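You operate a simulated robot arm through the tools that you are given. There is no shell and no other tool. Be economical: measure what you need, move in short steps, check, and stop when the job is done.

You run a simulated two-armed robot. Do the job below in one go: nothing can be reset, and whatever is moved stays where it is left.

TASK
Pump two full strokes of oil into the clear cup and shut the tap.
Fine: open the tap first; hold the pump steady, the stiff lever drags it along. Set down upright: clear cup.

The check looks at the end state, three seconds after you hand in, the way a careful person would. Anything else that was tipped, shoved, dropped, spilled or broken makes it a failure.

THE ROBOT
Two 7-joint arms with two-finger parallel grippers on one trunk, on a base that drives. Base frame: it is fixed to the floor where the robot stands at the start and does not move with it; the origin is under the middle of the robot, x ahead of it, y to its left, z up; the surface under the hand at the start is at about z = 0.9. Units: m, degrees, N and s.
The left shoulder is at the start at [0.06, 0.143, 0.926], the right one opposite. With the tool pointing down near the work surface each hand reaches from about 0.28 to 0.7 m from the robot's upright axis, wherever it stands, measured 20 degrees to its own side. Places, roughly: clean basket (10x10x13 cm) [1, -2, 0.9]; lever of the oil pump [0.6, 0.2, 1.1]; spot under the spout of the oil pump [0.6, 0, 0.9]; strainer [1, -1.75, 1]; tap of the oil pump [0.6, 0, 1.1]. Payload 1.57 kg a hand.
The TCP of each hand is the grasp point between the finger pads, 0.03 m short of the fingertips. In the tool frame z runs along the fingers and y along their closing line. The gripper opens to 0.11 m. The fingers are 0.024 m wide and 0.012 m thick; the gripper's body (0.048 by 0.112 m) begins 0.078 m behind the TCP.
Orientation is told as [roll, pitch, yaw] about the base's x, y, z axes, in that order, counted from this pose: with the fingers straight down and closing along the base's y, the tool's x points along the base's -x, its y along +y and its z along -z.

THE INTERFACE
- The arms move only by the tool move_arm. It takes "left_steps", "right_steps" or both (then of equal length, played together; a hand with none holds still); each is one flat list of numbers, 6 for each row, row after row: the shift along the base's x, y, z in units of 25 mm (1.0 is 25 mm), then the turn, a rotation vector about the base's x, y, z in units of 5 degrees (1.0 is 5 degrees). In form: [dx, dy, dz, ax, ay, az, dx, dy, dz, ax, ay, az, ...]. A call has 1 to 12 rows; each row shifts and turns the commanded pose from where the row before left it. "left_jaw" and "right_jaw" are, for a hand that has rows, the gripper command, from -1 (shut) to 1 (fully open), values between in proportion, set as the call begins (left out, the last holds). A call with a number of a shift or a turn outside -1 to 1 is refused whole. A row lasts 0.2 s, in which the tool goes at most 0.05 m and 8.6 degrees; a call with a longer step from one row to the next is refused whole, and so is a gripper value outside its range. A pose out of reach is approached as far as the arm can. The call stops where the force on the tool passes 70 N (or 10 N more than at its start, if that is more) or the arm is blocked; 0.2 s more then pass. The fingers move at their own pace (about 0.045 m/s each) and stop on an object; they squeeze with about 43 N. The grip force told is the motor's: it shows also when the fingers shut on nothing. Time passes only in rows, and 0.2 s behind the last, so rows that do not move let the fingers close. It gives the time, the measured TCP pose, the force on the tool (base axes), the opening and the grip force at its end, in the units of the frame above (readings bear some noise), with the torque about the TCP (base axes, N m) and any sound that the robot's microphone picked up.
- Cameras (640 x 400 px; columns grow to the right, rows downward): "scene" is now at [0.0504, 0.0072, 1.539]; the picture's right is [0.10, -1.00, 0.00], its down [-0.73, -0.07, -0.68] and it looks along [0.68, 0.07, -0.73] (base axes); focal length 292 px, centre (320, 200). "left" rides on the left gripper at [0.07, -0.016, -0.141] in its tool frame; the picture's right is [0.23, 0.97, 0.00], its down [-0.86, 0.20, -0.48] and it looks along [-0.47, 0.11, 0.88] (tool axes); focal length 222 px, centre (320, 200). "right" rides on the right gripper at [0.07, 0.016, -0.141] in its tool frame; the picture's right is [-0.23, 0.97, 0.00], its down [-0.86, -0.20, -0.48] and it looks along [-0.47, -0.11, 0.88] (tool axes); focal length 222 px, centre (320, 200). There is no depth. A picture from a camera that has moved, and an enlarged one, comes with that camera's place and axes in the base frame and with its lens.
- camera(camera): a new picture of that camera. It takes no simulated time.
- raise_lower(by): slides the trunk up (or, below 0, down) by that many m; the arms and the scene camera ride with it, the base frame stays. It gives what a move gives, with no picture.
- drive_base(legs): drives the robot by 1 to 6 legs, each [ahead, left, turn to the left] in m, m and degrees, along the robot's own axes; the way and the turn of a leg run together, so that a leg with both is an arc; at most 1.5 m and 180 degrees a leg. The arms and the cameras ride along, it lands a little off, and it stops where it bumps. It gives what a move gives.
- aim_head(pan, tilt): turns the head with the scene camera to pan (to the left, within 86 degrees either way) and tilt (down, from -29 to 69), counted from straight ahead of the robot. It gives what a move gives.
- enlarge(camera, box): a new picture of the part [left, top, right, bottom] of that camera's present view, enlarged. It takes no simulated time.
- finish_job(): hands the job in; it is judged then, once.

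Go step by step. Nothing tells you exact positions but the pictures and the camera data: compare them with the known pose of the tool, close in by small moves and look again before you grip or let go. The budget is 120 turns and 92 pictures, counting those below and the enlarged ones. Unless the task says otherwise, let go and move clear before handing in, and close with one line.

The tools are called after "Request:" as name(argument=value, ...) on one line, values as JSON. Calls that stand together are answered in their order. move_arm: Moves the arms, as the interface text tells. Its arguments: {"type":"object","properties":{"left_steps":{"type":"array","items":{"type":"number"}},"left_jaw":{"type":"number"},"right_steps":{"type":"array","items":{"type":"number"}},"right_jaw":{"type":"number"}},"required":[]} The other tools are called the same way: raise_lower (by) slides the trunk up or down; drive_base (legs) drives the base; aim_head (pan, tilt) turns the head that bears the scene camera; camera (camera) takes a picture; enlarge (camera, box) takes an enlarged picture of a part of a camera's view; finish_job () hands the job in.

At the start:

```text
time_s: 0.0
left_position: [0.4895, 0.3037, 0.9996]
left_ee_rot: [0.0, 0.0, 0.0]
left_force: [0.4, -0.4, 0.2]
left_ft_torque: [-0.04, 0.0, 0.0]
left_finger_gap: 0.11
left_finger_force: 0.0
right_position: [0.4505, -0.0964, 0.9995]
right_ee_rot: [0.1, -0.2, -0.1]
right_force: [0.2, 0.1, -0.1]
right_ft_torque: [-0.01, -0.02, -0.01]
right_finger_gap: 0.1102
right_finger_force: 0.0
trunk travel left (down, up): [-0.525, 0.065]
robot x, y, heading: [0.0006, 0.0013, 0.0]
head pan, tilt: [5.5, 46.8]
```

scene: 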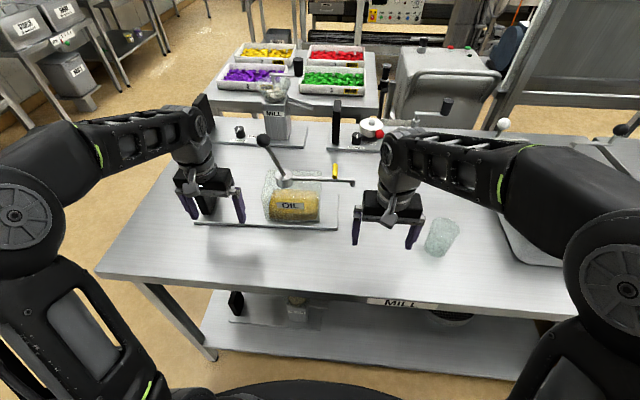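
right: 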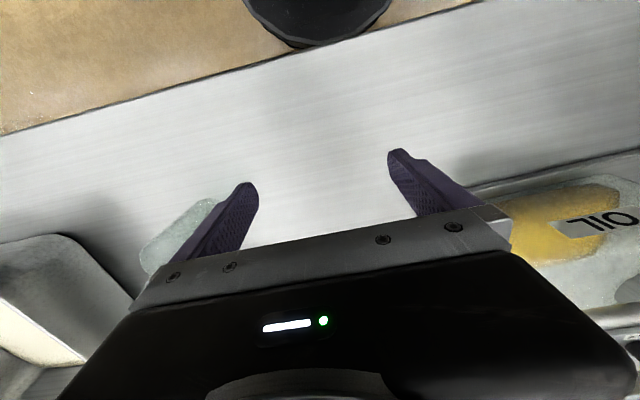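
left: 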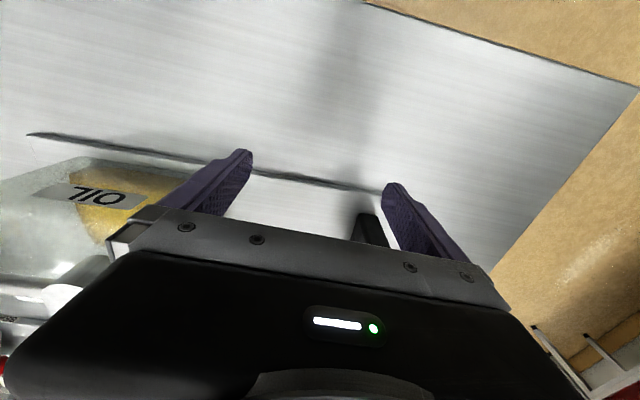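

I see the oil pump ahead with a lever (black knob), a spout with a yellow tap, and the clear cup to the right. I'll look closer first.

Request:
enlarge(camera="scene", box=[180, 110, 380, 240])

Request:
enlarge(camera="scene", box=[340, 150, 540, 280])

```text
3.08 times, centred on (280, 175) of scene
camera zoom: at [0.0504, 0.0072, 1.539], right [0.1, -1.0, 0.0], down [-0.73, -0.07, -0.68], along [0.68, 0.07, -0.73], focal length 900 px, centre (443, 277)
```

zoom: 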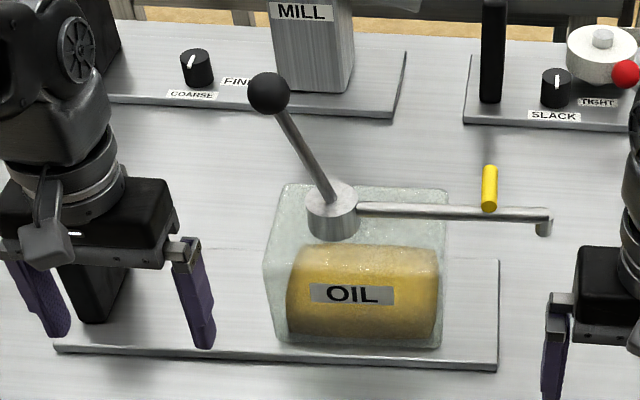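

```text
3.08 times, centred on (440, 215) of scene
camera zoom: at [0.0504, 0.0072, 1.539], right [0.1, -1.0, 0.0], down [-0.73, -0.07, -0.68], along [0.68, 0.07, -0.73], focal length 900 px, centre (-49, 154)
```

zoom: 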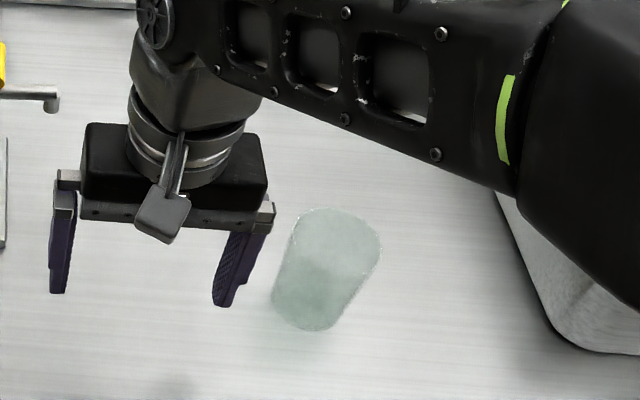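

The pump has a lever leaning left with a black knob, a yellow tap across the pipe, and a black handle at the left end of its plate. I'll back the left hand off to see it clearly.

Request:
move_arm(left_steps=[-1, 0, 1, 0, 0, 0, -1, 0, 1, 0, 0, 0, -1, 0, 1, 0, 0, 0, -1, 1, 1, 0, 0, 0, -1, 1, 1, 0, 0, 0])

Request:
enlarge(camera="scene", box=[160, 100, 400, 250])

Request:
camera(camera="left")

```text
time_s: 1.4
left_position: [0.3925, 0.2691, 1.1578]
left_ee_rot: [0.5, -6.1, -15.7]
left_force: [0.7, 0.3, 0.1]
left_ft_torque: [-0.06, 0.05, 0.01]
left_finger_gap: 0.11
left_finger_force: 0.1
right_position: [0.4534, -0.095, 0.9992]
right_ee_rot: [0.0, 0.1, 0.0]
right_force: [0.9, 0.8, -0.9]
right_ft_torque: [-0.04, 0.02, 0.01]
right_finger_gap: 0.1097
right_finger_force: 0.0
trunk travel left (down, up): [-0.525, 0.065]
robot x, y, heading: [0.0019, -0.001, -0.1]
head pan, tilt: [5.5, 46.8]
stopped in row 5 (left hand): the arm was blocked; the commanded pose is now the measured one
```

```text
2.67 times, centred on (280, 175) of scene
camera zoom: at [0.0529, 0.0103, 1.5388], right [0.1, -1.0, 0.0], down [-0.73, -0.07, -0.68], along [0.68, 0.06, -0.73], focal length 780 px, centre (427, 267)
```

zoom: 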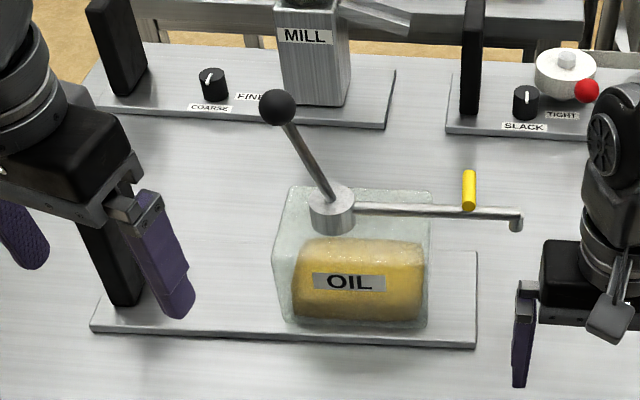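

```text
85 pictures are left
camera left: at [0.3066, 0.2743, 1.2895], right [0.04, 1.0, -0.01], down [0.82, -0.03, 0.57], along [0.57, -0.04, -0.82], focal length 222 px, centre (320, 200)
```

left: 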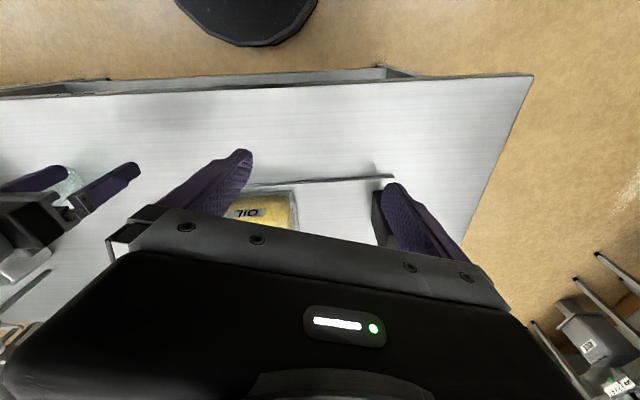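

The view is good. Next I'll tilt the right hand 45° so the fingers point forward and down, which the cup needs and which gives a side-on view. I'll also shift the left hand out.

Request:
move_arm(left_steps=[0, 1, 0, 0, 0, 1, 0, 1, 0, 0, 0, 1, 0, 1, 0, 0, 0, 1, 0, 1, 0, 0, 0, 0, 0, 0, 0, 0, 0, 0, 0, 0, 0, 0, 0, 0, 0, 0, 0, 0, 0, 0, 0, 0, 0, 0, 0, 0, 0, 0, 0, 0, 0, 0], right_steps=[-0.5, -0.5, 0.2, 0, -1, 0, -0.5, -0.5, 0.2, 0, -1, 0, -0.5, -0.5, 0.2, 0, -1, 0, -0.5, -0.5, 0.2, 0, -1, 0, 0, -0.5, 0.2, 0, -1, 0, 0, -0.5, 0.2, 0, -1, 0, 0, 0, 0, 0, -1, 0, 0, 0, 0, 0, -1, 0, 0, 0, 0, 0, -1, 0])

Request:
camera(camera="right")

Request:
camera(camera="scene")

```text
time_s: 3.4
left_position: [0.3896, 0.37, 1.1593]
left_ee_rot: [0.7, -6.1, -0.6]
left_force: [0.1, 0.3, -0.6]
left_ft_torque: [0.02, 0.0, 0.0]
left_finger_gap: 0.1099
left_finger_force: 0.1
right_position: [0.4348, -0.1648, 1.0541]
right_ee_rot: [0.0, -45.0, 0.0]
right_force: [-0.1, 0.7, -0.1]
right_ft_torque: [0.01, -0.01, -0.01]
right_finger_gap: 0.11
right_finger_force: 0.1
right hand out of reach, approached as far as the arm can: row 8, 9
trunk travel left (down, up): [-0.525, 0.065]
robot x, y, heading: [-0.0022, 0.0014, 0.2]
head pan, tilt: [5.5, 46.8]
```

```text
84 pictures are left
camera right: at [0.2845, -0.1502, 1.1066], right [0.16, 0.97, 0.16], down [0.27, -0.2, 0.94], along [0.95, -0.11, -0.29], focal length 222 px, centre (320, 200)
```

right: 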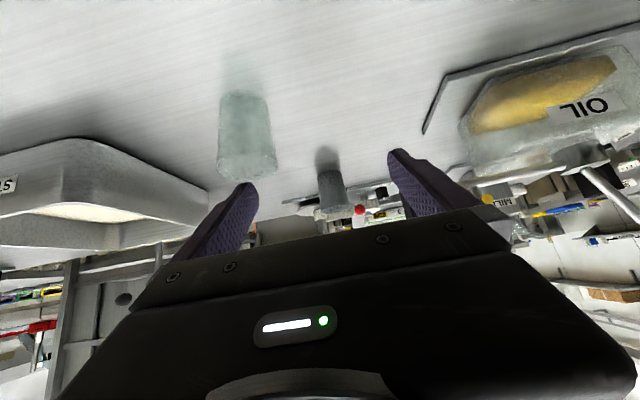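

```text
83 pictures are left
camera scene: at [0.0501, 0.0074, 1.539], right [0.1, -1.0, 0.0], down [-0.73, -0.07, -0.68], along [0.68, 0.07, -0.73], focal length 292 px, centre (320, 200)
```

scene: 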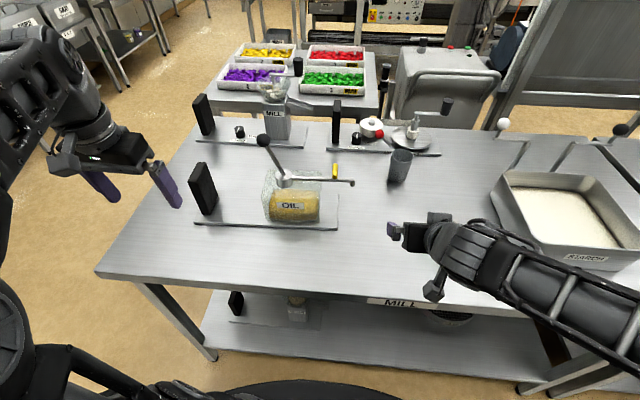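

Another grey cup and a starch tray sit to the right and must be avoided. I'll zoom on the pump for geometry.

Request:
enlarge(camera="scene", box=[180, 120, 420, 240])

Request:
enlarge(camera="right", box=[400, 40, 640, 240])

Request:
camera(camera="left")

```text
2.67 times, centred on (300, 180) of scene
camera zoom: at [0.0501, 0.0074, 1.539], right [0.1, -1.0, 0.0], down [-0.73, -0.07, -0.68], along [0.68, 0.07, -0.73], focal length 780 px, centre (373, 253)
```

zoom: 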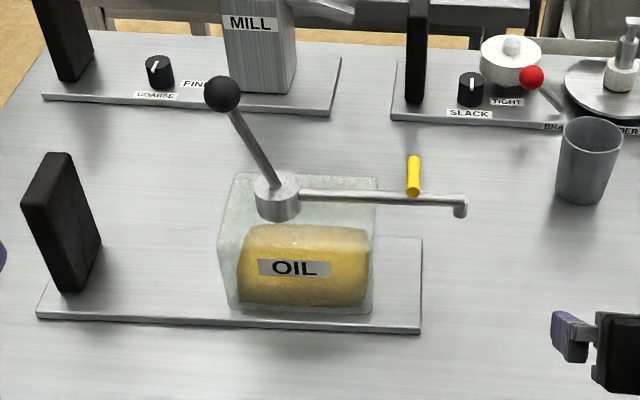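

```text
2.00 times, centred on (520, 140) of right
camera zoom: at [0.2845, -0.1502, 1.1066], right [0.16, 0.97, 0.16], down [0.27, -0.2, 0.94], along [0.95, -0.11, -0.29], focal length 444 px, centre (-80, 320)
```

zoom: 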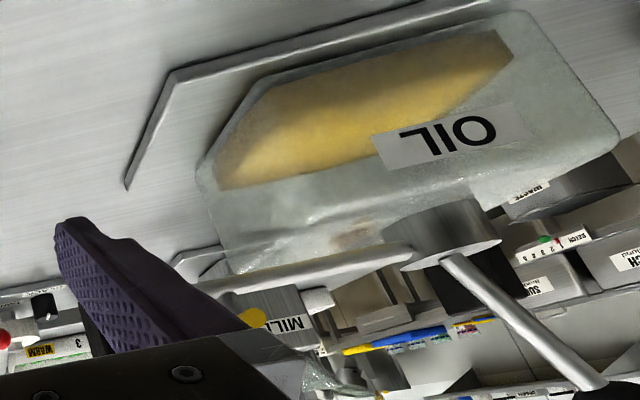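

```text
80 pictures are left
camera left: at [0.3053, 0.3517, 1.2925], right [-0.22, 0.98, -0.01], down [0.8, 0.18, 0.57], along [0.56, 0.11, -0.82], focal length 222 px, centre (320, 200)
```

left: 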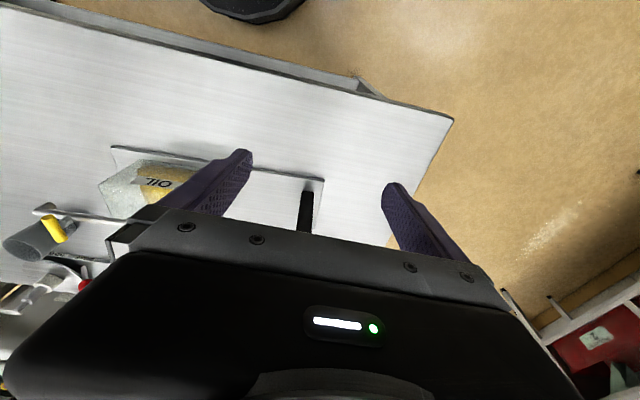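

The tap handle seems to lie horizontally, pointing away (+x) across the pipe. I'll raise the right hand for a clear look at the tap from above.

Request:
move_arm(right_steps=[0, 0, 1, 0, 0, 0, 0, 0, 1, 0, 0, 0, 0, 0, 1, 0, 0, 0, 0, 0, 1, 0, 0, 0, 0, 0, 0, 0, 0, 0])

Request:
enlarge(camera="right", box=[340, 0, 640, 220])

Request:
enlarge(camera="scene", box=[240, 130, 380, 220])

```text
time_s: 4.6
left_position: [0.3896, 0.3695, 1.1603]
left_ee_rot: [0.7, -6.0, -0.6]
left_force: [-0.2, -0.4, 0.1]
left_ft_torque: [-0.04, -0.01, -0.01]
left_finger_gap: 0.11
left_finger_force: 0.2
right_position: [0.4328, -0.1648, 1.1555]
right_ee_rot: [0.1, -45.0, 0.0]
right_force: [0.1, -0.5, -0.3]
right_ft_torque: [-0.02, 0.03, 0.05]
right_finger_gap: 0.1102
right_finger_force: 0.1
trunk travel left (down, up): [-0.525, 0.065]
robot x, y, heading: [-0.0001, 0.0006, -0.1]
head pan, tilt: [5.5, 46.8]
```

```text
1.82 times, centred on (490, 110) of right
camera zoom: at [0.2822, -0.1491, 1.2072], right [0.16, 0.97, 0.16], down [0.27, -0.2, 0.94], along [0.95, -0.11, -0.29], focal length 404 px, centre (11, 364)
```

zoom: 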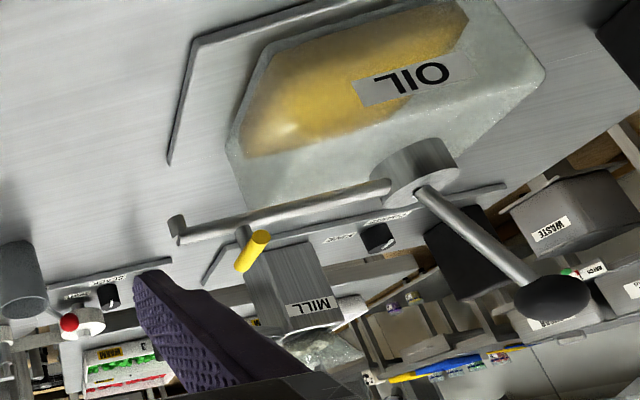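

```text
4.44 times, centred on (310, 175) of scene
camera zoom: at [0.0502, 0.0072, 1.539], right [0.1, -1.0, 0.0], down [-0.73, -0.07, -0.68], along [0.68, 0.07, -0.73], focal length 1300 px, centre (364, 311)
```

zoom: 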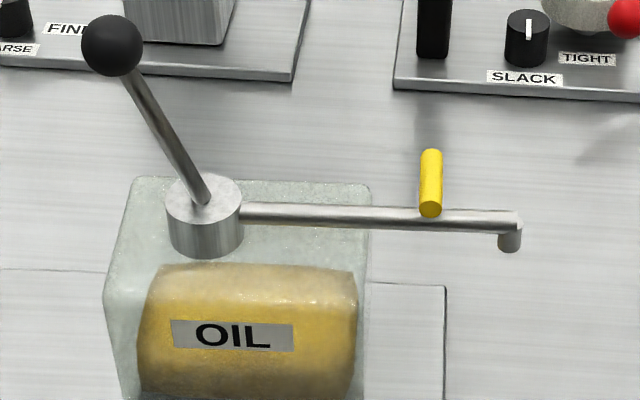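

Estimates:
- Tap handle: a T-bar along x at (0.606, 0.026, 1.055).
- Knob: (0.597, 0.195, 1.142).
- Black holding block: (0.583, 0.385), top about 1.04.
- Cup: about (0.51, -0.25).

I'll move the left hand over the block and the right hand toward the cup.

Request:
move_arm(left_steps=[0.965, 0.07, -0.25, 0, 0.15, 0, 0.965, 0.07, -0.25, 0, 0.15, 0, 0.965, 0.07, -0.25, 0, 0.15, 0, 0.965, 0.07, -0.25, 0, 0.15, 0, 0.965, 0.07, -0.25, 0, 0.15, 0, 0.965, 0.07, -0.25, 0, 0.15, 0, 0.965, 0.07, -0.25, 0, 0.15, 0, 0.965, 0.07, -0.25, 0, 0.15, 0], right_steps=[0.035, -0.435, -0.525, 0, 0, 0, 0.035, -0.435, -0.525, 0, 0, 0, 0.035, -0.435, -0.525, 0, 0, 0, 0.035, -0.435, -0.525, 0, 0, 0, 0.035, -0.435, -0.525, 0, 0, 0, 0.035, -0.435, -0.525, 0, 0, 0, 0.035, -0.435, -0.525, 0, 0, 0, 0.035, -0.435, -0.525, 0, 0, 0])

Request:
camera(camera="scene")

Request:
camera(camera="right")

Request:
camera(camera="left")

```text
time_s: 6.4
left_position: [0.5017, 0.3314, 1.0908]
left_ee_rot: [0.5, -0.2, -0.6]
left_force: [0.0, 0.6, 0.3]
left_ft_torque: [-0.01, -0.03, -0.02]
left_finger_gap: 0.11
left_finger_force: 0.1
left hand out of reach, approached as far as the arm can: row 4, 5, 6, 7, 8
right_position: [0.442, -0.2534, 1.0498]
right_ee_rot: [0.1, -45.1, 0.1]
right_force: [-0.1, 0.8, 0.6]
right_ft_torque: [0.01, -0.02, 0.0]
right_finger_gap: 0.1102
right_finger_force: 0.1
trunk travel left (down, up): [-0.525, 0.065]
robot x, y, heading: [0.0011, -0.0004, 0.1]
head pan, tilt: [5.5, 46.8]
```

```text
77 pictures are left
camera scene: at [0.0504, 0.0069, 1.539], right [0.1, -1.0, 0.0], down [-0.73, -0.07, -0.68], along [0.68, 0.07, -0.73], focal length 292 px, centre (320, 200)
```

scene: 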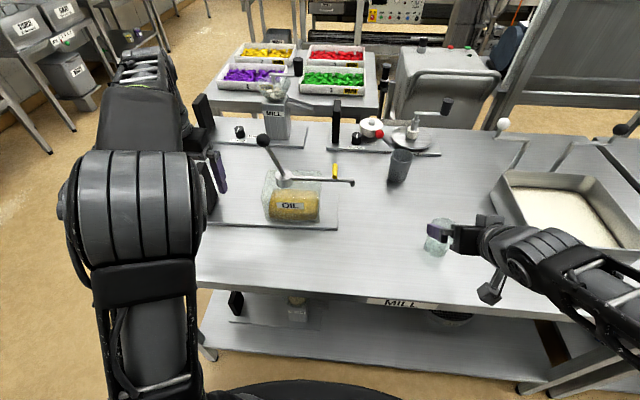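

```text
76 pictures are left
camera right: at [0.2915, -0.2382, 1.1014], right [0.16, 0.97, 0.16], down [0.27, -0.2, 0.94], along [0.95, -0.11, -0.29], focal length 222 px, centre (320, 200)
```

right: 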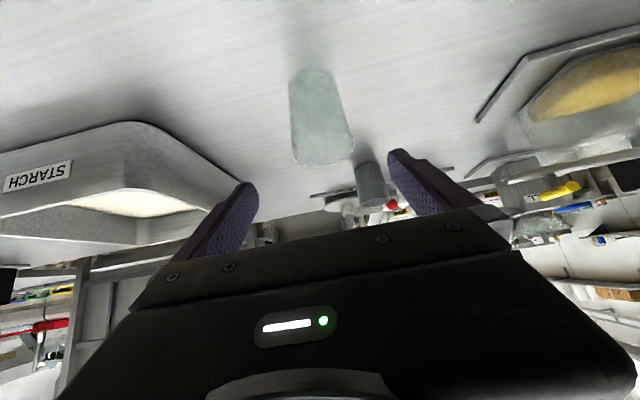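

```text
75 pictures are left
camera left: at [0.4312, 0.3152, 1.2319], right [-0.22, 0.98, 0.01], down [0.86, 0.18, 0.48], along [0.47, 0.11, -0.88], focal length 222 px, centre (320, 200)
```

left: 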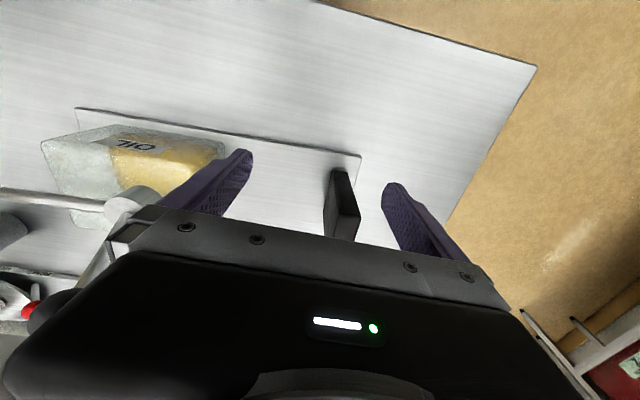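

The left hand is near its reach limit, so later I'll drive the robot left. The cup comes first, so I'll check it closely in the scene view.

Request:
enlarge(camera="scene", box=[390, 200, 490, 270])

```text
5.71 times, centred on (440, 235) of scene
camera zoom: at [0.0504, 0.0069, 1.539], right [0.1, -1.0, 0.0], down [-0.73, -0.07, -0.68], along [0.68, 0.07, -0.73], focal length 1672 px, centre (-366, 0)
```

zoom: 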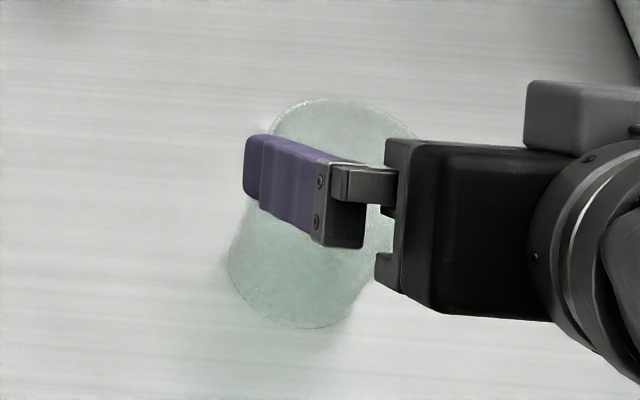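

The cup is at (0.508, -0.247), about 6 cm wide and 9 cm tall. I'll move the open fingers around it at 45°.

Request:
move_arm(right_steps=[0.5, 0.05, -0.84, 0, 0, 0, 0.5, 0.05, -0.84, 0, 0, 0, 0.5, 0.05, -0.84, 0, 0, 0, 0.5, 0.05, -0.84, 0, 0, 0, 0.5, 0.05, -0.76, 0, 0, 0])

Request:
camera(camera="right")

Request:
enlarge(camera="scene", box=[390, 190, 490, 260])

```text
time_s: 7.5
left_position: [0.503, 0.3327, 1.092]
left_ee_rot: [0.7, -0.2, -0.7]
left_force: [1.5, -0.6, -0.5]
left_ft_torque: [0.04, 0.05, 0.0]
left_finger_gap: 0.11
left_finger_force: 0.1
right_position: [0.5169, -0.1728, 1.0098]
right_ee_rot: [-1.3, -51.7, 11.7]
right_force: [4.9, 3.0, 24.7]
right_ft_torque: [-1.17, -0.78, 0.33]
right_finger_gap: 0.1081
right_finger_force: 0.0
trunk travel left (down, up): [-0.525, 0.065]
robot x, y, heading: [-0.0001, 0.0012, 0.1]
head pan, tilt: [5.5, 46.8]
stopped in row 5 (right hand): the force on the tool passed its limit at 99 N (the readings are from after the stop); the commanded pose is now the measured one
```

```text
73 pictures are left
camera right: at [0.3615, -0.1861, 1.0443], right [-0.04, 0.99, 0.17], down [0.19, -0.15, 0.97], along [0.98, 0.07, -0.18], focal length 222 px, centre (320, 200)
```

right: 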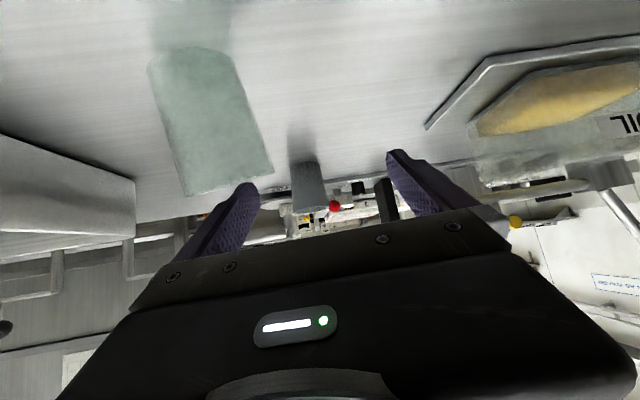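

```text
5.71 times, centred on (440, 225) of scene
camera zoom: at [0.0514, 0.0071, 1.5391], right [0.1, -1.0, 0.0], down [-0.73, -0.07, -0.68], along [0.68, 0.07, -0.73], focal length 1672 px, centre (-366, 57)
```

zoom: 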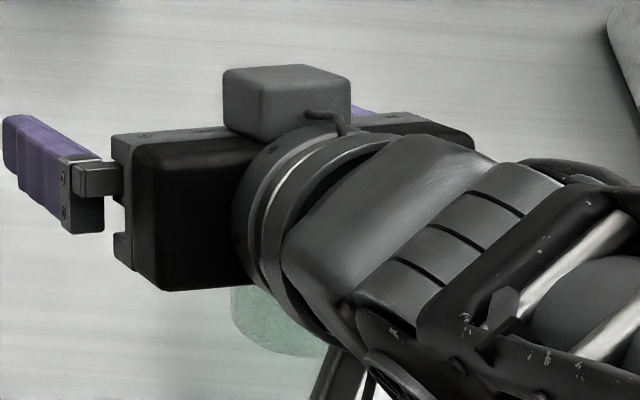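

The right forearm bumped at that low tilt and the hand twisted aside, but the cup looks upright. I'll lift the hand straight up and look.

Request:
move_arm(right_steps=[0, 0, 1, 0, 0, 0, 0, 0, 1, 0, 0, 0, 0, 0, 1, 0, 0, 0, 0, 0, 1, 0, 0, 0, 0, 0, 1, 0, 0, 0])

Request:
camera(camera="scene")

```text
time_s: 8.7
left_position: [0.5019, 0.3325, 1.0929]
left_ee_rot: [0.8, -0.2, -0.7]
left_force: [0.4, 0.3, 0.7]
left_ft_torque: [-0.04, 0.0, 0.01]
left_finger_gap: 0.1101
left_finger_force: 0.1
right_position: [0.5153, -0.1754, 1.1304]
right_ee_rot: [-1.0, -51.0, 11.2]
right_force: [0.3, 0.4, -0.7]
right_ft_torque: [-0.02, 0.01, -0.01]
right_finger_gap: 0.1098
right_finger_force: 0.0
trunk travel left (down, up): [-0.525, 0.065]
robot x, y, heading: [-0.0016, 0.0002, 0.1]
head pan, tilt: [5.5, 46.8]
```

```text
71 pictures are left
camera scene: at [0.05, 0.0072, 1.539], right [0.1, -1.0, 0.0], down [-0.73, -0.07, -0.68], along [0.68, 0.07, -0.73], focal length 292 px, centre (320, 200)
```

scene: 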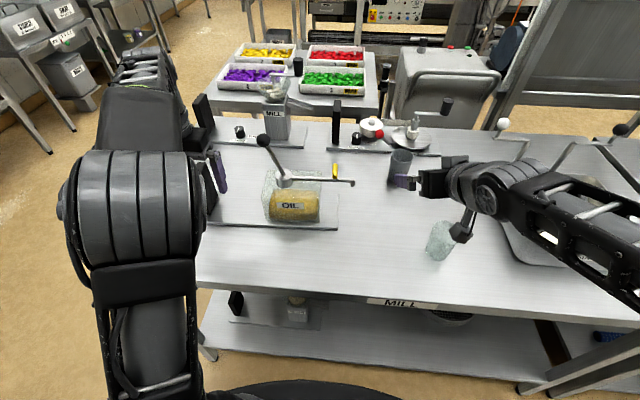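

The cup has not moved. I'll raise the trunk for elbow clearance, then swing the right hand round to come at the cup from its right side (yaw about 60°).

Request:
raise_lower(by=0.06)

Request:
move_arm(right_steps=[-0.24, -0.64, 0, 0, 0, 1, -0.24, -0.64, 0, 0, 0, 1, -0.24, -0.64, 0, 0, 0, 1, -0.24, -0.64, 0, 0, 0, 1, -0.24, -0.64, 0, 0, 0, 1, -0.24, -0.64, 0, 0, 0, 1, -0.24, -0.64, 0, 0, 0, 1, -0.24, -0.64, 0, 0, 0, 1, -0.24, -0.64, 0, 0, 0, 1, -0.24, -0.64, 0, 0, 0, 1])

Request:
camera(camera="scene")

Request:
camera(camera="right")

```text
time_s: 9.7
left_position: [0.501, 0.3333, 1.1511]
left_ee_rot: [0.7, -0.2, -0.7]
left_force: [-0.3, -0.2, 0.7]
left_ft_torque: [0.0, 0.01, 0.0]
left_finger_gap: 0.1098
left_finger_force: 0.0
right_position: [0.5151, -0.1753, 1.1892]
right_ee_rot: [-1.0, -51.0, 11.1]
right_force: [0.2, -0.3, -0.5]
right_ft_torque: [0.0, 0.0, 0.03]
right_finger_gap: 0.11
right_finger_force: 0.0
trunk travel left (down, up): [-0.585, 0.005]
robot x, y, heading: [0.0022, 0.0003, 0.0]
head pan, tilt: [5.5, 46.8]
```

```text
time_s: 11.8
left_position: [0.5022, 0.3338, 1.1509]
left_ee_rot: [0.7, -0.1, -0.7]
left_force: [-0.1, 0.5, -1.5]
left_ft_torque: [-0.03, 0.05, 0.02]
left_finger_gap: 0.1103
left_finger_force: 0.0
right_position: [0.456, -0.3356, 1.1893]
right_ee_rot: [-1.0, -51.0, 61.2]
right_force: [-1.2, 1.2, 0.2]
right_ft_torque: [-0.02, 0.03, 0.02]
right_finger_gap: 0.1099
right_finger_force: 0.1
trunk travel left (down, up): [-0.585, 0.005]
robot x, y, heading: [-0.0013, 0.0022, 0.1]
head pan, tilt: [5.5, 46.8]
```

```text
70 pictures are left
camera scene: at [0.0514, 0.0076, 1.5989], right [0.1, -1.0, 0.0], down [-0.73, -0.07, -0.68], along [0.68, 0.07, -0.73], focal length 292 px, centre (320, 200)
```

scene: 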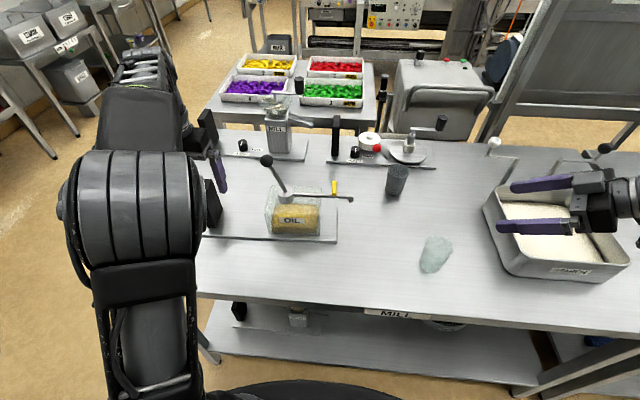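

```text
69 pictures are left
camera right: at [0.364, -0.4615, 1.2247], right [-0.78, 0.61, 0.17], down [0.25, 0.05, 0.97], along [0.58, 0.79, -0.19], focal length 222 px, centre (320, 200)
```

right: 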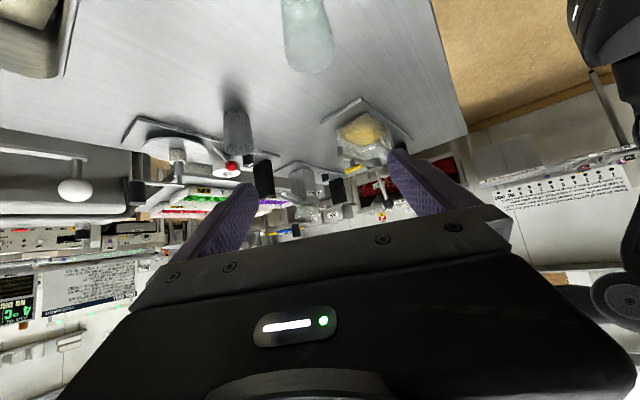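

The cup is clear and the hand lines up on its right. I'll lower it to just before the cup.

Request:
move_arm(right_steps=[0, 0, -1, 0, 0, 0, 0, 0, -1, 0, 0, 0, 0, 0, -1, 0, 0, 0, 0, 0, -1, 0, 0, 0, 0, 0, -1, 0, 0, 0, 0, 0, -1, 0, 0, 0, 0, 0, -1, 0, 0, 0, 0, 0, -1, 0, 0, 0])

Request:
camera(camera="right")

Request:
enlarge(camera="scene", box=[390, 190, 550, 300])

```text
time_s: 13.7
left_position: [0.5006, 0.3333, 1.1515]
left_ee_rot: [0.7, -0.2, -0.7]
left_force: [-0.2, -0.2, -0.4]
left_ft_torque: [0.02, -0.04, 0.01]
left_finger_gap: 0.1099
left_finger_force: 0.1
right_position: [0.4543, -0.3343, 0.9903]
right_ee_rot: [-1.1, -50.9, 61.1]
right_force: [-0.7, -0.6, -0.2]
right_ft_torque: [-0.01, 0.01, 0.02]
right_finger_gap: 0.11
right_finger_force: 0.0
trunk travel left (down, up): [-0.585, 0.005]
robot x, y, heading: [0.0, -0.0006, 0.1]
head pan, tilt: [5.5, 46.8]
```

```text
68 pictures are left
camera right: at [0.3634, -0.4597, 1.0257], right [-0.78, 0.61, 0.17], down [0.25, 0.05, 0.97], along [0.58, 0.79, -0.19], focal length 222 px, centre (320, 200)
```

right: 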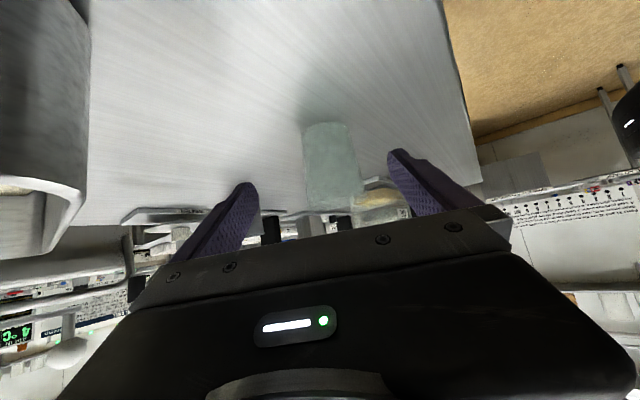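

```text
3.64 times, centred on (470, 245) of scene
camera zoom: at [0.0506, 0.0067, 1.599], right [0.1, -1.0, 0.0], down [-0.73, -0.07, -0.68], along [0.68, 0.07, -0.73], focal length 1064 px, centre (-226, 36)
```

zoom: 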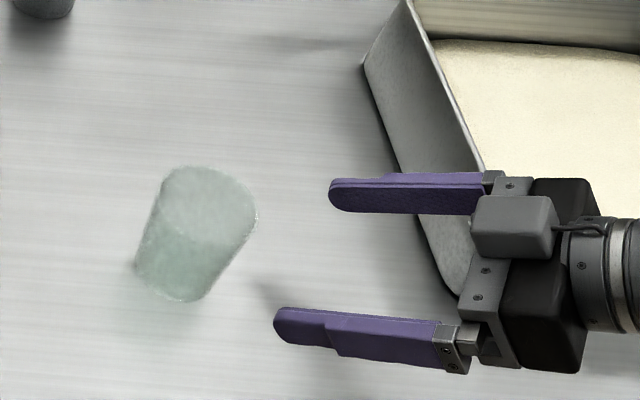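

The hand is well aligned with the cup. I'll advance onto it.

Request:
move_arm(right_steps=[0.49, 0.85, -0.42, 0, 0, 0, 0.49, 0.85, -0.42, 0, 0, 0, 0.49, 0.85, -0.42, 0, 0, 0, 0.49, 0.85, -0.42, 0, 0, 0])

Request:
camera(camera="right")

Request:
enlarge(camera="scene", box=[390, 190, 550, 300])

```text
time_s: 14.7
left_position: [0.502, 0.3319, 1.1516]
left_ee_rot: [0.8, -0.1, -0.7]
left_force: [0.1, -0.2, 0.0]
left_ft_torque: [0.0, -0.02, 0.0]
left_finger_gap: 0.11
left_finger_force: 0.1
right_position: [0.5044, -0.2489, 0.9468]
right_ee_rot: [-1.0, -51.1, 61.0]
right_force: [-0.7, -0.4, -1.0]
right_ft_torque: [0.02, -0.01, -0.02]
right_finger_gap: 0.1097
right_finger_force: 0.0
trunk travel left (down, up): [-0.585, 0.005]
robot x, y, heading: [0.0024, -0.0016, 0.1]
head pan, tilt: [5.5, 46.8]
```

```text
66 pictures are left
camera right: at [0.4121, -0.3748, 0.9822], right [-0.78, 0.61, 0.17], down [0.25, 0.05, 0.97], along [0.58, 0.79, -0.19], focal length 222 px, centre (320, 200)
```

right: 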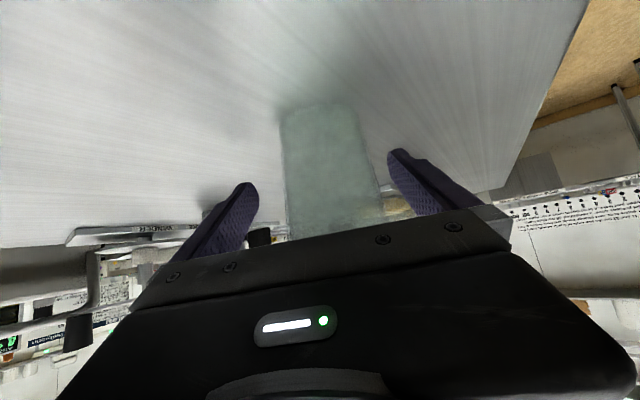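

```text
3.64 times, centred on (470, 245) of scene
camera zoom: at [0.0507, 0.0072, 1.599], right [0.1, -1.0, 0.0], down [-0.73, -0.07, -0.68], along [0.68, 0.07, -0.73], focal length 1064 px, centre (-226, 36)
```

zoom: 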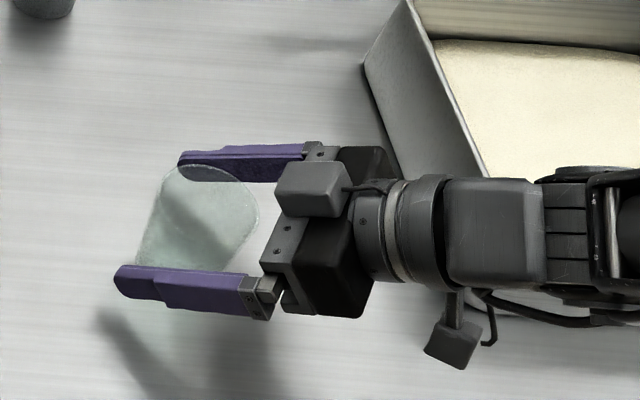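

The fingers straddle the cup. I'll close gently on it.

Request:
move_arm(right_steps=[0, 0, 0, 0, 0, 0, 0, 0, 0, 0, 0, 0, 0, 0, 0, 0, 0, 0, 0, 0, 0, 0, 0, 0, 0, 0, 0, 0, 0, 0], right_jaw=-0.1)

Request:
enlarge(camera="scene", box=[390, 190, 550, 300])

```text
time_s: 15.8
left_position: [0.5011, 0.3345, 1.152]
left_ee_rot: [0.7, -0.2, -0.6]
left_force: [0.3, 0.0, 0.1]
left_ft_torque: [0.02, 0.0, 0.01]
left_finger_gap: 0.11
left_finger_force: 0.1
right_position: [0.5036, -0.2484, 0.9483]
right_ee_rot: [-1.0, -51.0, 61.1]
right_force: [-0.6, -0.1, 0.7]
right_ft_torque: [-0.03, -0.02, 0.01]
right_finger_gap: 0.0641
right_finger_force: 34.8
trunk travel left (down, up): [-0.585, 0.005]
robot x, y, heading: [-0.0029, -0.0004, -0.1]
head pan, tilt: [5.5, 46.8]
```

```text
3.64 times, centred on (470, 245) of scene
camera zoom: at [0.0503, 0.0071, 1.599], right [0.1, -1.0, 0.0], down [-0.73, -0.07, -0.68], along [0.68, 0.07, -0.73], focal length 1064 px, centre (-226, 36)
```

zoom: 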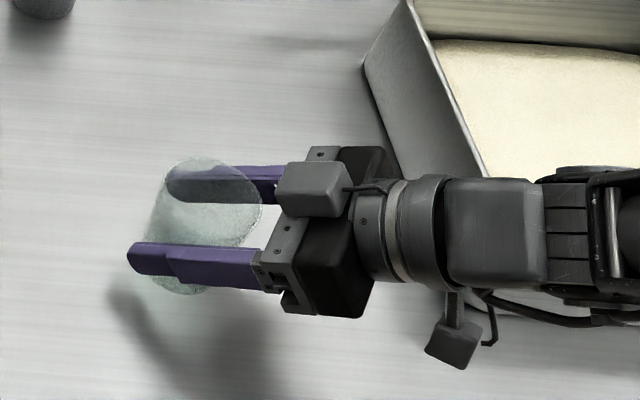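

Gripped at 64 mm. Before carrying it I'll measure the nozzle and plate more exactly.

Request:
enlarge(camera="scene", box=[300, 170, 380, 250])

Request:
enlarge(camera="left", box=[0, 100, 240, 260])

Request:
camera(camera="right")

```text
5.00 times, centred on (340, 210) of scene
camera zoom: at [0.0503, 0.0071, 1.599], right [0.1, -1.0, 0.0], down [-0.73, -0.07, -0.68], along [0.68, 0.07, -0.73], focal length 1462 px, centre (220, 150)
```

zoom: 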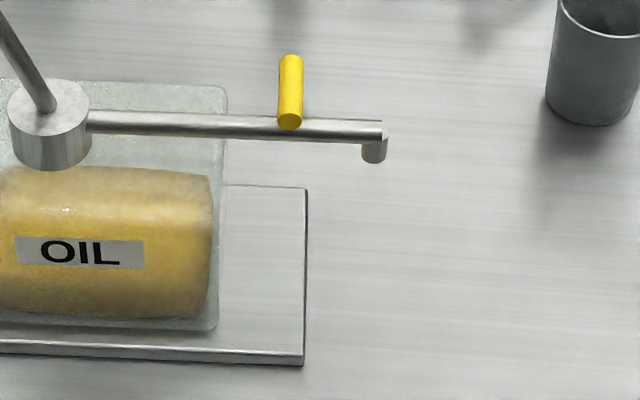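

```text
2.50 times, centred on (120, 180) of left
camera zoom: at [0.4313, 0.3152, 1.292], right [-0.22, 0.98, 0.01], down [0.86, 0.18, 0.48], along [0.47, 0.11, -0.88], focal length 555 px, centre (820, 250)
```

zoom: 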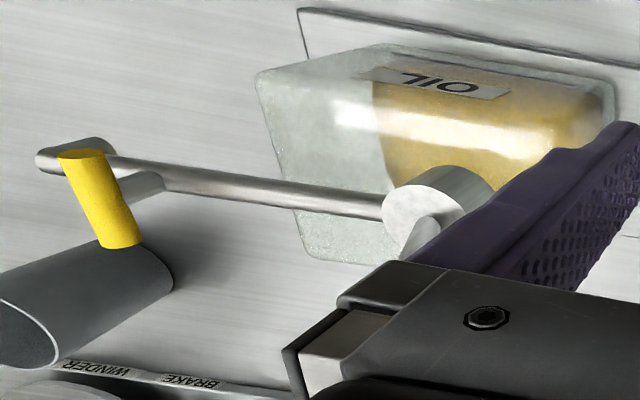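

```text
61 pictures are left
camera right: at [0.4119, -0.375, 0.9825], right [-0.78, 0.61, 0.17], down [0.25, 0.05, 0.97], along [0.58, 0.79, -0.19], focal length 222 px, centre (320, 200)
```

right: 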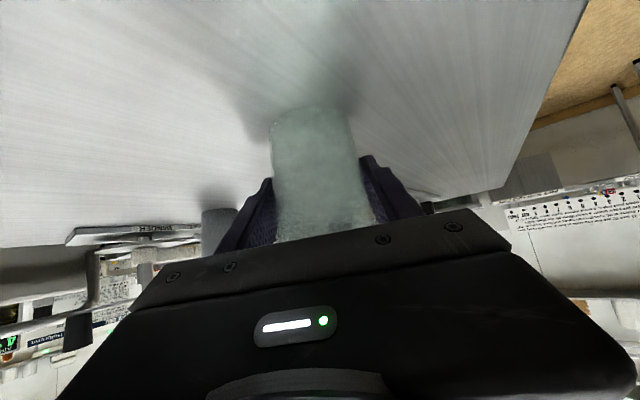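

Nozzle is at (0.600, -0.021) with its bottom at z about 1.008; the plate's right edge is at y about 0.012. The cup goes to about (0.600, -0.027), carried 5 mm up.

Request:
move_arm(right_steps=[0, 0, 0.24, 0, 0, 0, 0.43, 0.98, 0, 0, 0, 0, 0.43, 0.98, 0, 0, 0, 0, 0.43, 0.98, 0, 0, 0, 0, 0.43, 0.98, 0, 0, 0, 0, 0.43, 0.98, 0, 0, 0, 0, 0.43, 0.98, 0, 0, 0, 0, 0.43, 0.98, 0, 0, 0, 0])

Request:
enlarge(camera="scene", box=[290, 160, 450, 260])

Request:
camera(camera="right")

```text
time_s: 17.6
left_position: [0.5026, 0.3339, 1.1511]
left_ee_rot: [0.7, -0.2, -0.8]
left_force: [0.7, 0.8, 0.3]
left_ft_torque: [0.02, 0.01, 0.01]
left_finger_gap: 0.11
left_finger_force: 0.0
right_position: [0.5799, -0.078, 0.9541]
right_ee_rot: [-1.0, -51.0, 61.2]
right_force: [-0.3, 0.1, 0.4]
right_ft_torque: [0.0, -0.05, 0.0]
right_finger_gap: 0.0637
right_finger_force: 42.9
trunk travel left (down, up): [-0.585, 0.005]
robot x, y, heading: [-0.0027, 0.0013, 0.4]
head pan, tilt: [5.5, 46.8]
```

```text
4.00 times, centred on (370, 210) of scene
camera zoom: at [0.0508, 0.0075, 1.599], right [0.1, -1.0, 0.0], down [-0.73, -0.07, -0.68], along [0.68, 0.07, -0.73], focal length 1170 px, centre (120, 160)
```

zoom: 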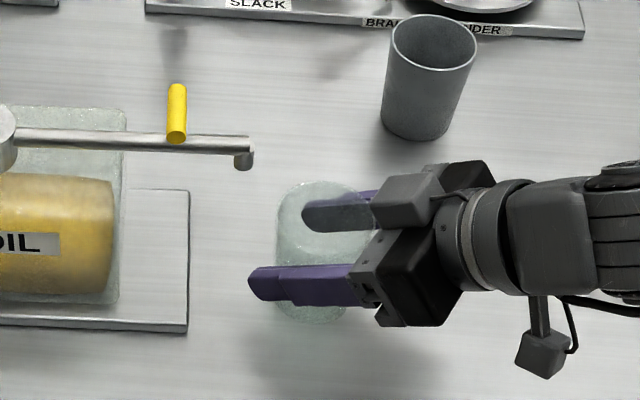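

```text
59 pictures are left
camera right: at [0.4884, -0.2036, 0.9889], right [-0.78, 0.61, 0.17], down [0.25, 0.05, 0.97], along [0.58, 0.79, -0.19], focal length 222 px, centre (320, 200)
```

right: 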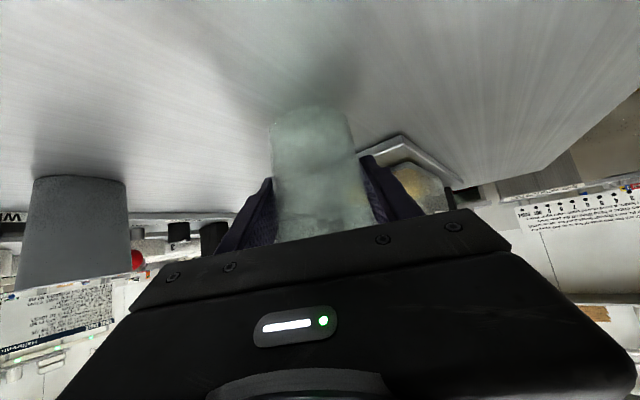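

The cup tracks the TCP exactly. I'll make the last 5 cm under the nozzle.

Request:
move_arm(right_steps=[0.4, 0.7, 0, 0, 0, 0, 0.4, 0.7, 0, 0, 0, 0, 0, 0.64, 0, 0, 0, 0])

Request:
enlarge(camera="scene", box=[290, 160, 450, 260])

Request:
enlarge(camera="left", box=[0, 100, 240, 260])

```text
time_s: 18.4
left_position: [0.5012, 0.3337, 1.1521]
left_ee_rot: [0.7, -0.2, -0.7]
left_force: [-0.6, 0.4, -0.5]
left_ft_torque: [0.02, 0.0, 0.02]
left_finger_gap: 0.11
left_finger_force: 0.1
right_position: [0.6013, -0.0275, 0.9527]
right_ee_rot: [-1.0, -51.0, 60.9]
right_force: [0.4, -0.1, -0.6]
right_ft_torque: [0.02, 0.0, -0.02]
right_finger_gap: 0.0638
right_finger_force: 42.9
trunk travel left (down, up): [-0.585, 0.005]
robot x, y, heading: [0.0011, -0.001, 0.2]
head pan, tilt: [5.5, 46.8]
```

```text
4.00 times, centred on (370, 210) of scene
camera zoom: at [0.0505, 0.0074, 1.599], right [0.1, -1.0, 0.0], down [-0.73, -0.07, -0.68], along [0.68, 0.07, -0.73], focal length 1170 px, centre (120, 160)
```

zoom: 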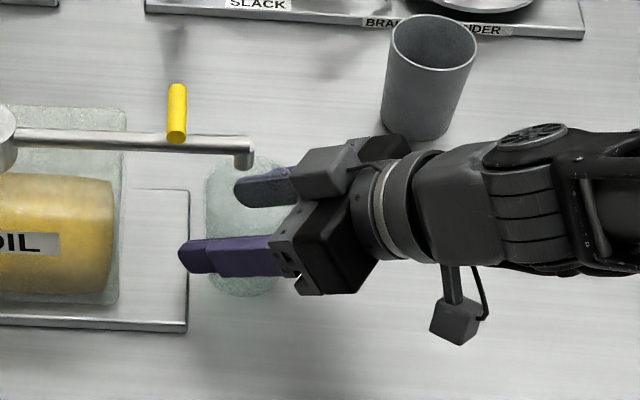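

```text
2.50 times, centred on (120, 180) of left
camera zoom: at [0.4314, 0.3155, 1.2919], right [-0.22, 0.98, 0.01], down [0.86, 0.18, 0.48], along [0.47, 0.11, -0.88], focal length 555 px, centre (820, 250)
```

zoom: 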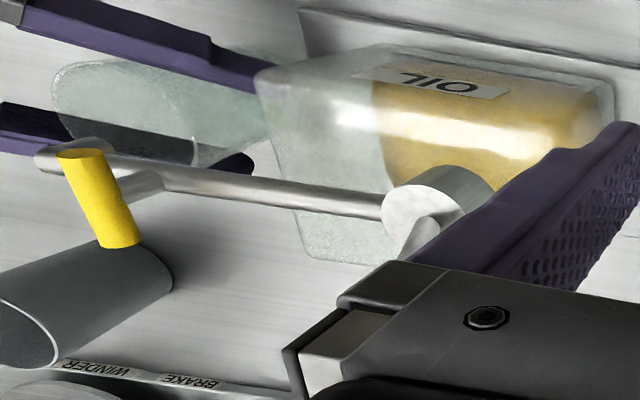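

The nozzle lies inside the cup's rim circle. I'll lower the cup to the table and check the force.

Request:
move_arm(right_steps=[0, 0, -0.12, 0, 0, 0, 0, 0, -0.06, 0, 0, 0, 0, 0, 0, 0, 0, 0])

```text
time_s: 19.2
left_position: [0.502, 0.3338, 1.1517]
left_ee_rot: [0.7, -0.1, -0.7]
left_force: [0.1, -0.5, 0.7]
left_ft_torque: [-0.02, 0.01, 0.01]
left_finger_gap: 0.1103
left_finger_force: 0.1
right_position: [0.6005, -0.0274, 0.9484]
right_ee_rot: [-1.1, -51.0, 61.1]
right_force: [0.6, -0.7, -0.5]
right_ft_torque: [-0.01, -0.01, -0.01]
right_finger_gap: 0.0637
right_finger_force: 43.1
trunk travel left (down, up): [-0.585, 0.005]
robot x, y, heading: [-0.0042, -0.0013, -0.2]
head pan, tilt: [5.5, 46.8]
```

Request:
move_arm(right_steps=[0, 0, -0.05, 0, 0, 0, 0, 0, -0.03, 0, 0, 0, 0, 0, 0, 0, 0, 0])

```text
time_s: 20.1
left_position: [0.5014, 0.334, 1.1525]
left_ee_rot: [0.8, -0.2, -0.7]
left_force: [-0.2, 0.3, 0.0]
left_ft_torque: [-0.03, 0.02, 0.0]
left_finger_gap: 0.1102
left_finger_force: 0.2
right_position: [0.6017, -0.0271, 0.9476]
right_ee_rot: [-1.1, -51.1, 61.2]
right_force: [0.4, 1.5, 6.8]
right_ft_torque: [-0.09, -0.1, -0.01]
right_finger_gap: 0.0636
right_finger_force: 42.7
trunk travel left (down, up): [-0.585, 0.005]
robot x, y, heading: [0.0006, -0.0041, 0.0]
head pan, tilt: [5.5, 46.8]
```

The cup is on the table. I'll open partway and back out horizontally first, then upward.

Request:
move_arm(right_steps=[0, 0, 0, 0, 0, 0, 0, 0, 0, 0, 0, 0, 0, 0, 0, 0, 0, 0, -0.4, -0.72, 0, 0, 0, 0, -0.48, -0.87, 0.1, 0, 0, 0, -0.48, -0.87, 0.2, 0, 0, 0, -0.48, -0.87, 0.2, 0, 0, 0, -0.48, -0.87, 0.2, 0, 0, 0], right_jaw=0.7)

Request:
enlarge(camera="scene", box=[270, 150, 430, 250])

Request:
camera(camera="right")

```text
time_s: 21.9
left_position: [0.5018, 0.3309, 1.1509]
left_ee_rot: [0.7, -0.2, -0.6]
left_force: [-0.1, 0.1, 0.2]
left_ft_torque: [0.0, -0.02, -0.01]
left_finger_gap: 0.1099
left_finger_force: 0.1
right_position: [0.542, -0.1353, 0.9633]
right_ee_rot: [-1.0, -51.0, 61.2]
right_force: [-0.2, -0.4, 0.4]
right_ft_torque: [-0.02, 0.01, 0.0]
right_finger_gap: 0.0935
right_finger_force: 0.0
trunk travel left (down, up): [-0.585, 0.005]
robot x, y, heading: [-0.0032, 0.0015, -0.3]
head pan, tilt: [5.5, 46.8]
```

```text
4.00 times, centred on (350, 200) of scene
camera zoom: at [0.0497, 0.0065, 1.599], right [0.1, -1.0, 0.0], down [-0.73, -0.07, -0.68], along [0.68, 0.07, -0.73], focal length 1170 px, centre (200, 200)
```

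zoom: 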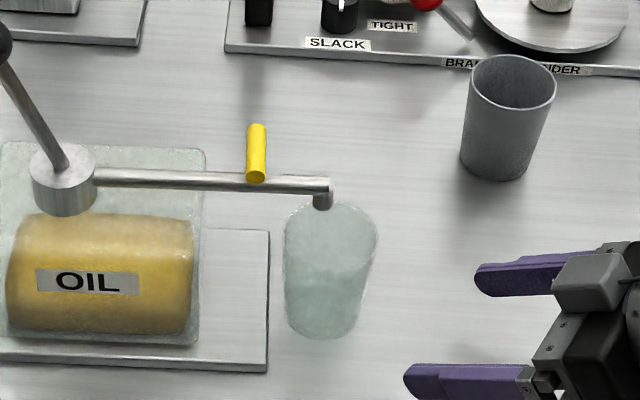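

```text
55 pictures are left
camera right: at [0.4506, -0.2617, 0.9992], right [-0.78, 0.61, 0.17], down [0.25, 0.05, 0.97], along [0.58, 0.79, -0.19], focal length 222 px, centre (320, 200)
```

right: 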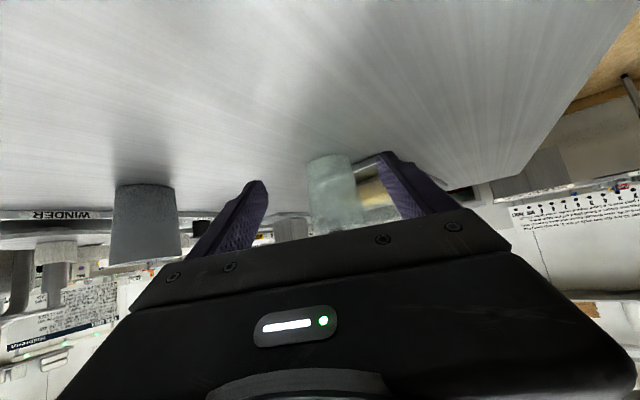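

The cup stands under the nozzle and the hand is clear. I'll lift the right hand away and turn it to fingers straight down.

Request:
move_arm(right_steps=[-0.2, -0.5, 1, 0, 0, 0, -0.2, -0.5, 1, 0, 0, -1, -0.2, -0.5, 1, 0, 0, -1, -0.2, -0.5, 1, 0, 0, -1, -0.2, -0.5, 1, 0, 0, -1, -0.2, -0.5, 1, 0, 0, -1, -0.2, -0.5, 1, 0, 0, -1, -0.2, -0.5, 1, 0, 0, -1, -0.2, -0.5, 1, 0, 0, -1, -0.2, -0.5, 0, 0, 0, -1, 0, -0.5, 0, 0, 0, -1, 0, 0, 0, 0, 0, -1])

Request:
move_arm(right_steps=[0, 0, 0, 0, 1, -1, 0, 0, 0, 0, 1, 0, 0, 0, 0, 0, 1, 0, 0, 0, 0, 0, 1, 0, 0, 0, 0, 0, 1, 0, 0, 0, 0, 0, 1, 0, 0, 0, 0, 0, 1, 0, 0, 0, 0, 0, 1, 0, 0, 0, 0, 0, 1, 0, 0, 0, 0, 0, 1, 0])

```text
time_s: 24.4
left_position: [0.5016, 0.333, 1.1512]
left_ee_rot: [0.7, -0.2, -0.8]
left_force: [0.0, -0.2, -0.3]
left_ft_torque: [-0.01, 0.0, 0.0]
left_finger_gap: 0.11
left_finger_force: 0.1
right_position: [0.4927, -0.2722, 1.189]
right_ee_rot: [-1.0, -51.0, 5.9]
right_force: [0.1, 0.1, -0.1]
right_ft_torque: [0.0, 0.03, -0.03]
right_finger_gap: 0.0935
right_finger_force: 0.1
trunk travel left (down, up): [-0.585, 0.005]
robot x, y, heading: [-0.0002, -0.0004, -0.2]
head pan, tilt: [5.5, 46.8]
```

```text
time_s: 26.6
left_position: [0.5021, 0.3314, 1.1526]
left_ee_rot: [0.7, -0.1, -0.7]
left_force: [0.8, -0.6, 0.5]
left_ft_torque: [0.0, 0.01, 0.01]
left_finger_gap: 0.11
left_finger_force: 0.0
right_position: [0.4933, -0.2676, 1.1758]
right_ee_rot: [0.1, -5.0, 1.0]
right_force: [1.1, -0.3, -0.1]
right_ft_torque: [0.03, 0.02, -0.01]
right_finger_gap: 0.0937
right_finger_force: 0.1
right hand out of reach, approached as far as the arm can: row 9, 10
trunk travel left (down, up): [-0.585, 0.005]
robot x, y, heading: [0.0027, 0.002, 0.1]
head pan, tilt: [5.5, 46.8]
```

Reach is tight, so I'll check how far the base can move toward the table.

Request:
aim_head(pan=0, tilt=69)

Request:
camera(camera="scene")

```text
time_s: 27.5
left_position: [0.5015, 0.3318, 1.1517]
left_ee_rot: [0.7, -0.2, -0.7]
left_force: [-0.5, 0.3, -0.2]
left_ft_torque: [-0.03, 0.0, 0.0]
left_finger_gap: 0.1101
left_finger_force: 0.0
right_position: [0.4928, -0.266, 1.1748]
right_ee_rot: [0.0, -5.1, 1.2]
right_force: [0.5, 0.5, 0.7]
right_ft_torque: [0.01, 0.01, -0.01]
right_finger_gap: 0.0937
right_finger_force: 0.0
trunk travel left (down, up): [-0.585, 0.005]
robot x, y, heading: [-0.0027, -0.0027, -0.2]
head pan, tilt: [0.0, 68.8]
```

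```text
54 pictures are left
camera scene: at [0.0268, -0.0007, 1.5727], right [0.0, -1.0, 0.0], down [-0.93, 0.0, -0.36], along [0.36, 0.0, -0.93], focal length 292 px, centre (320, 200)
```

scene: 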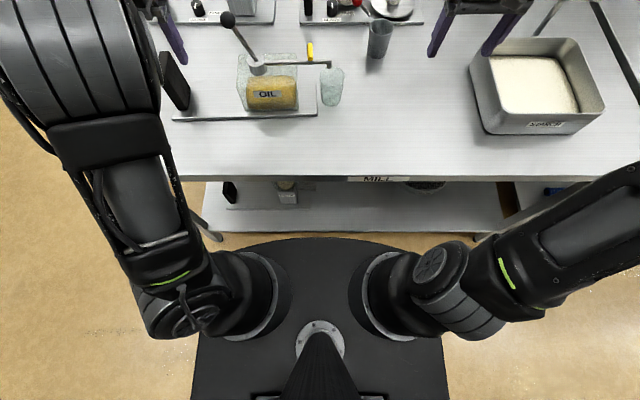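

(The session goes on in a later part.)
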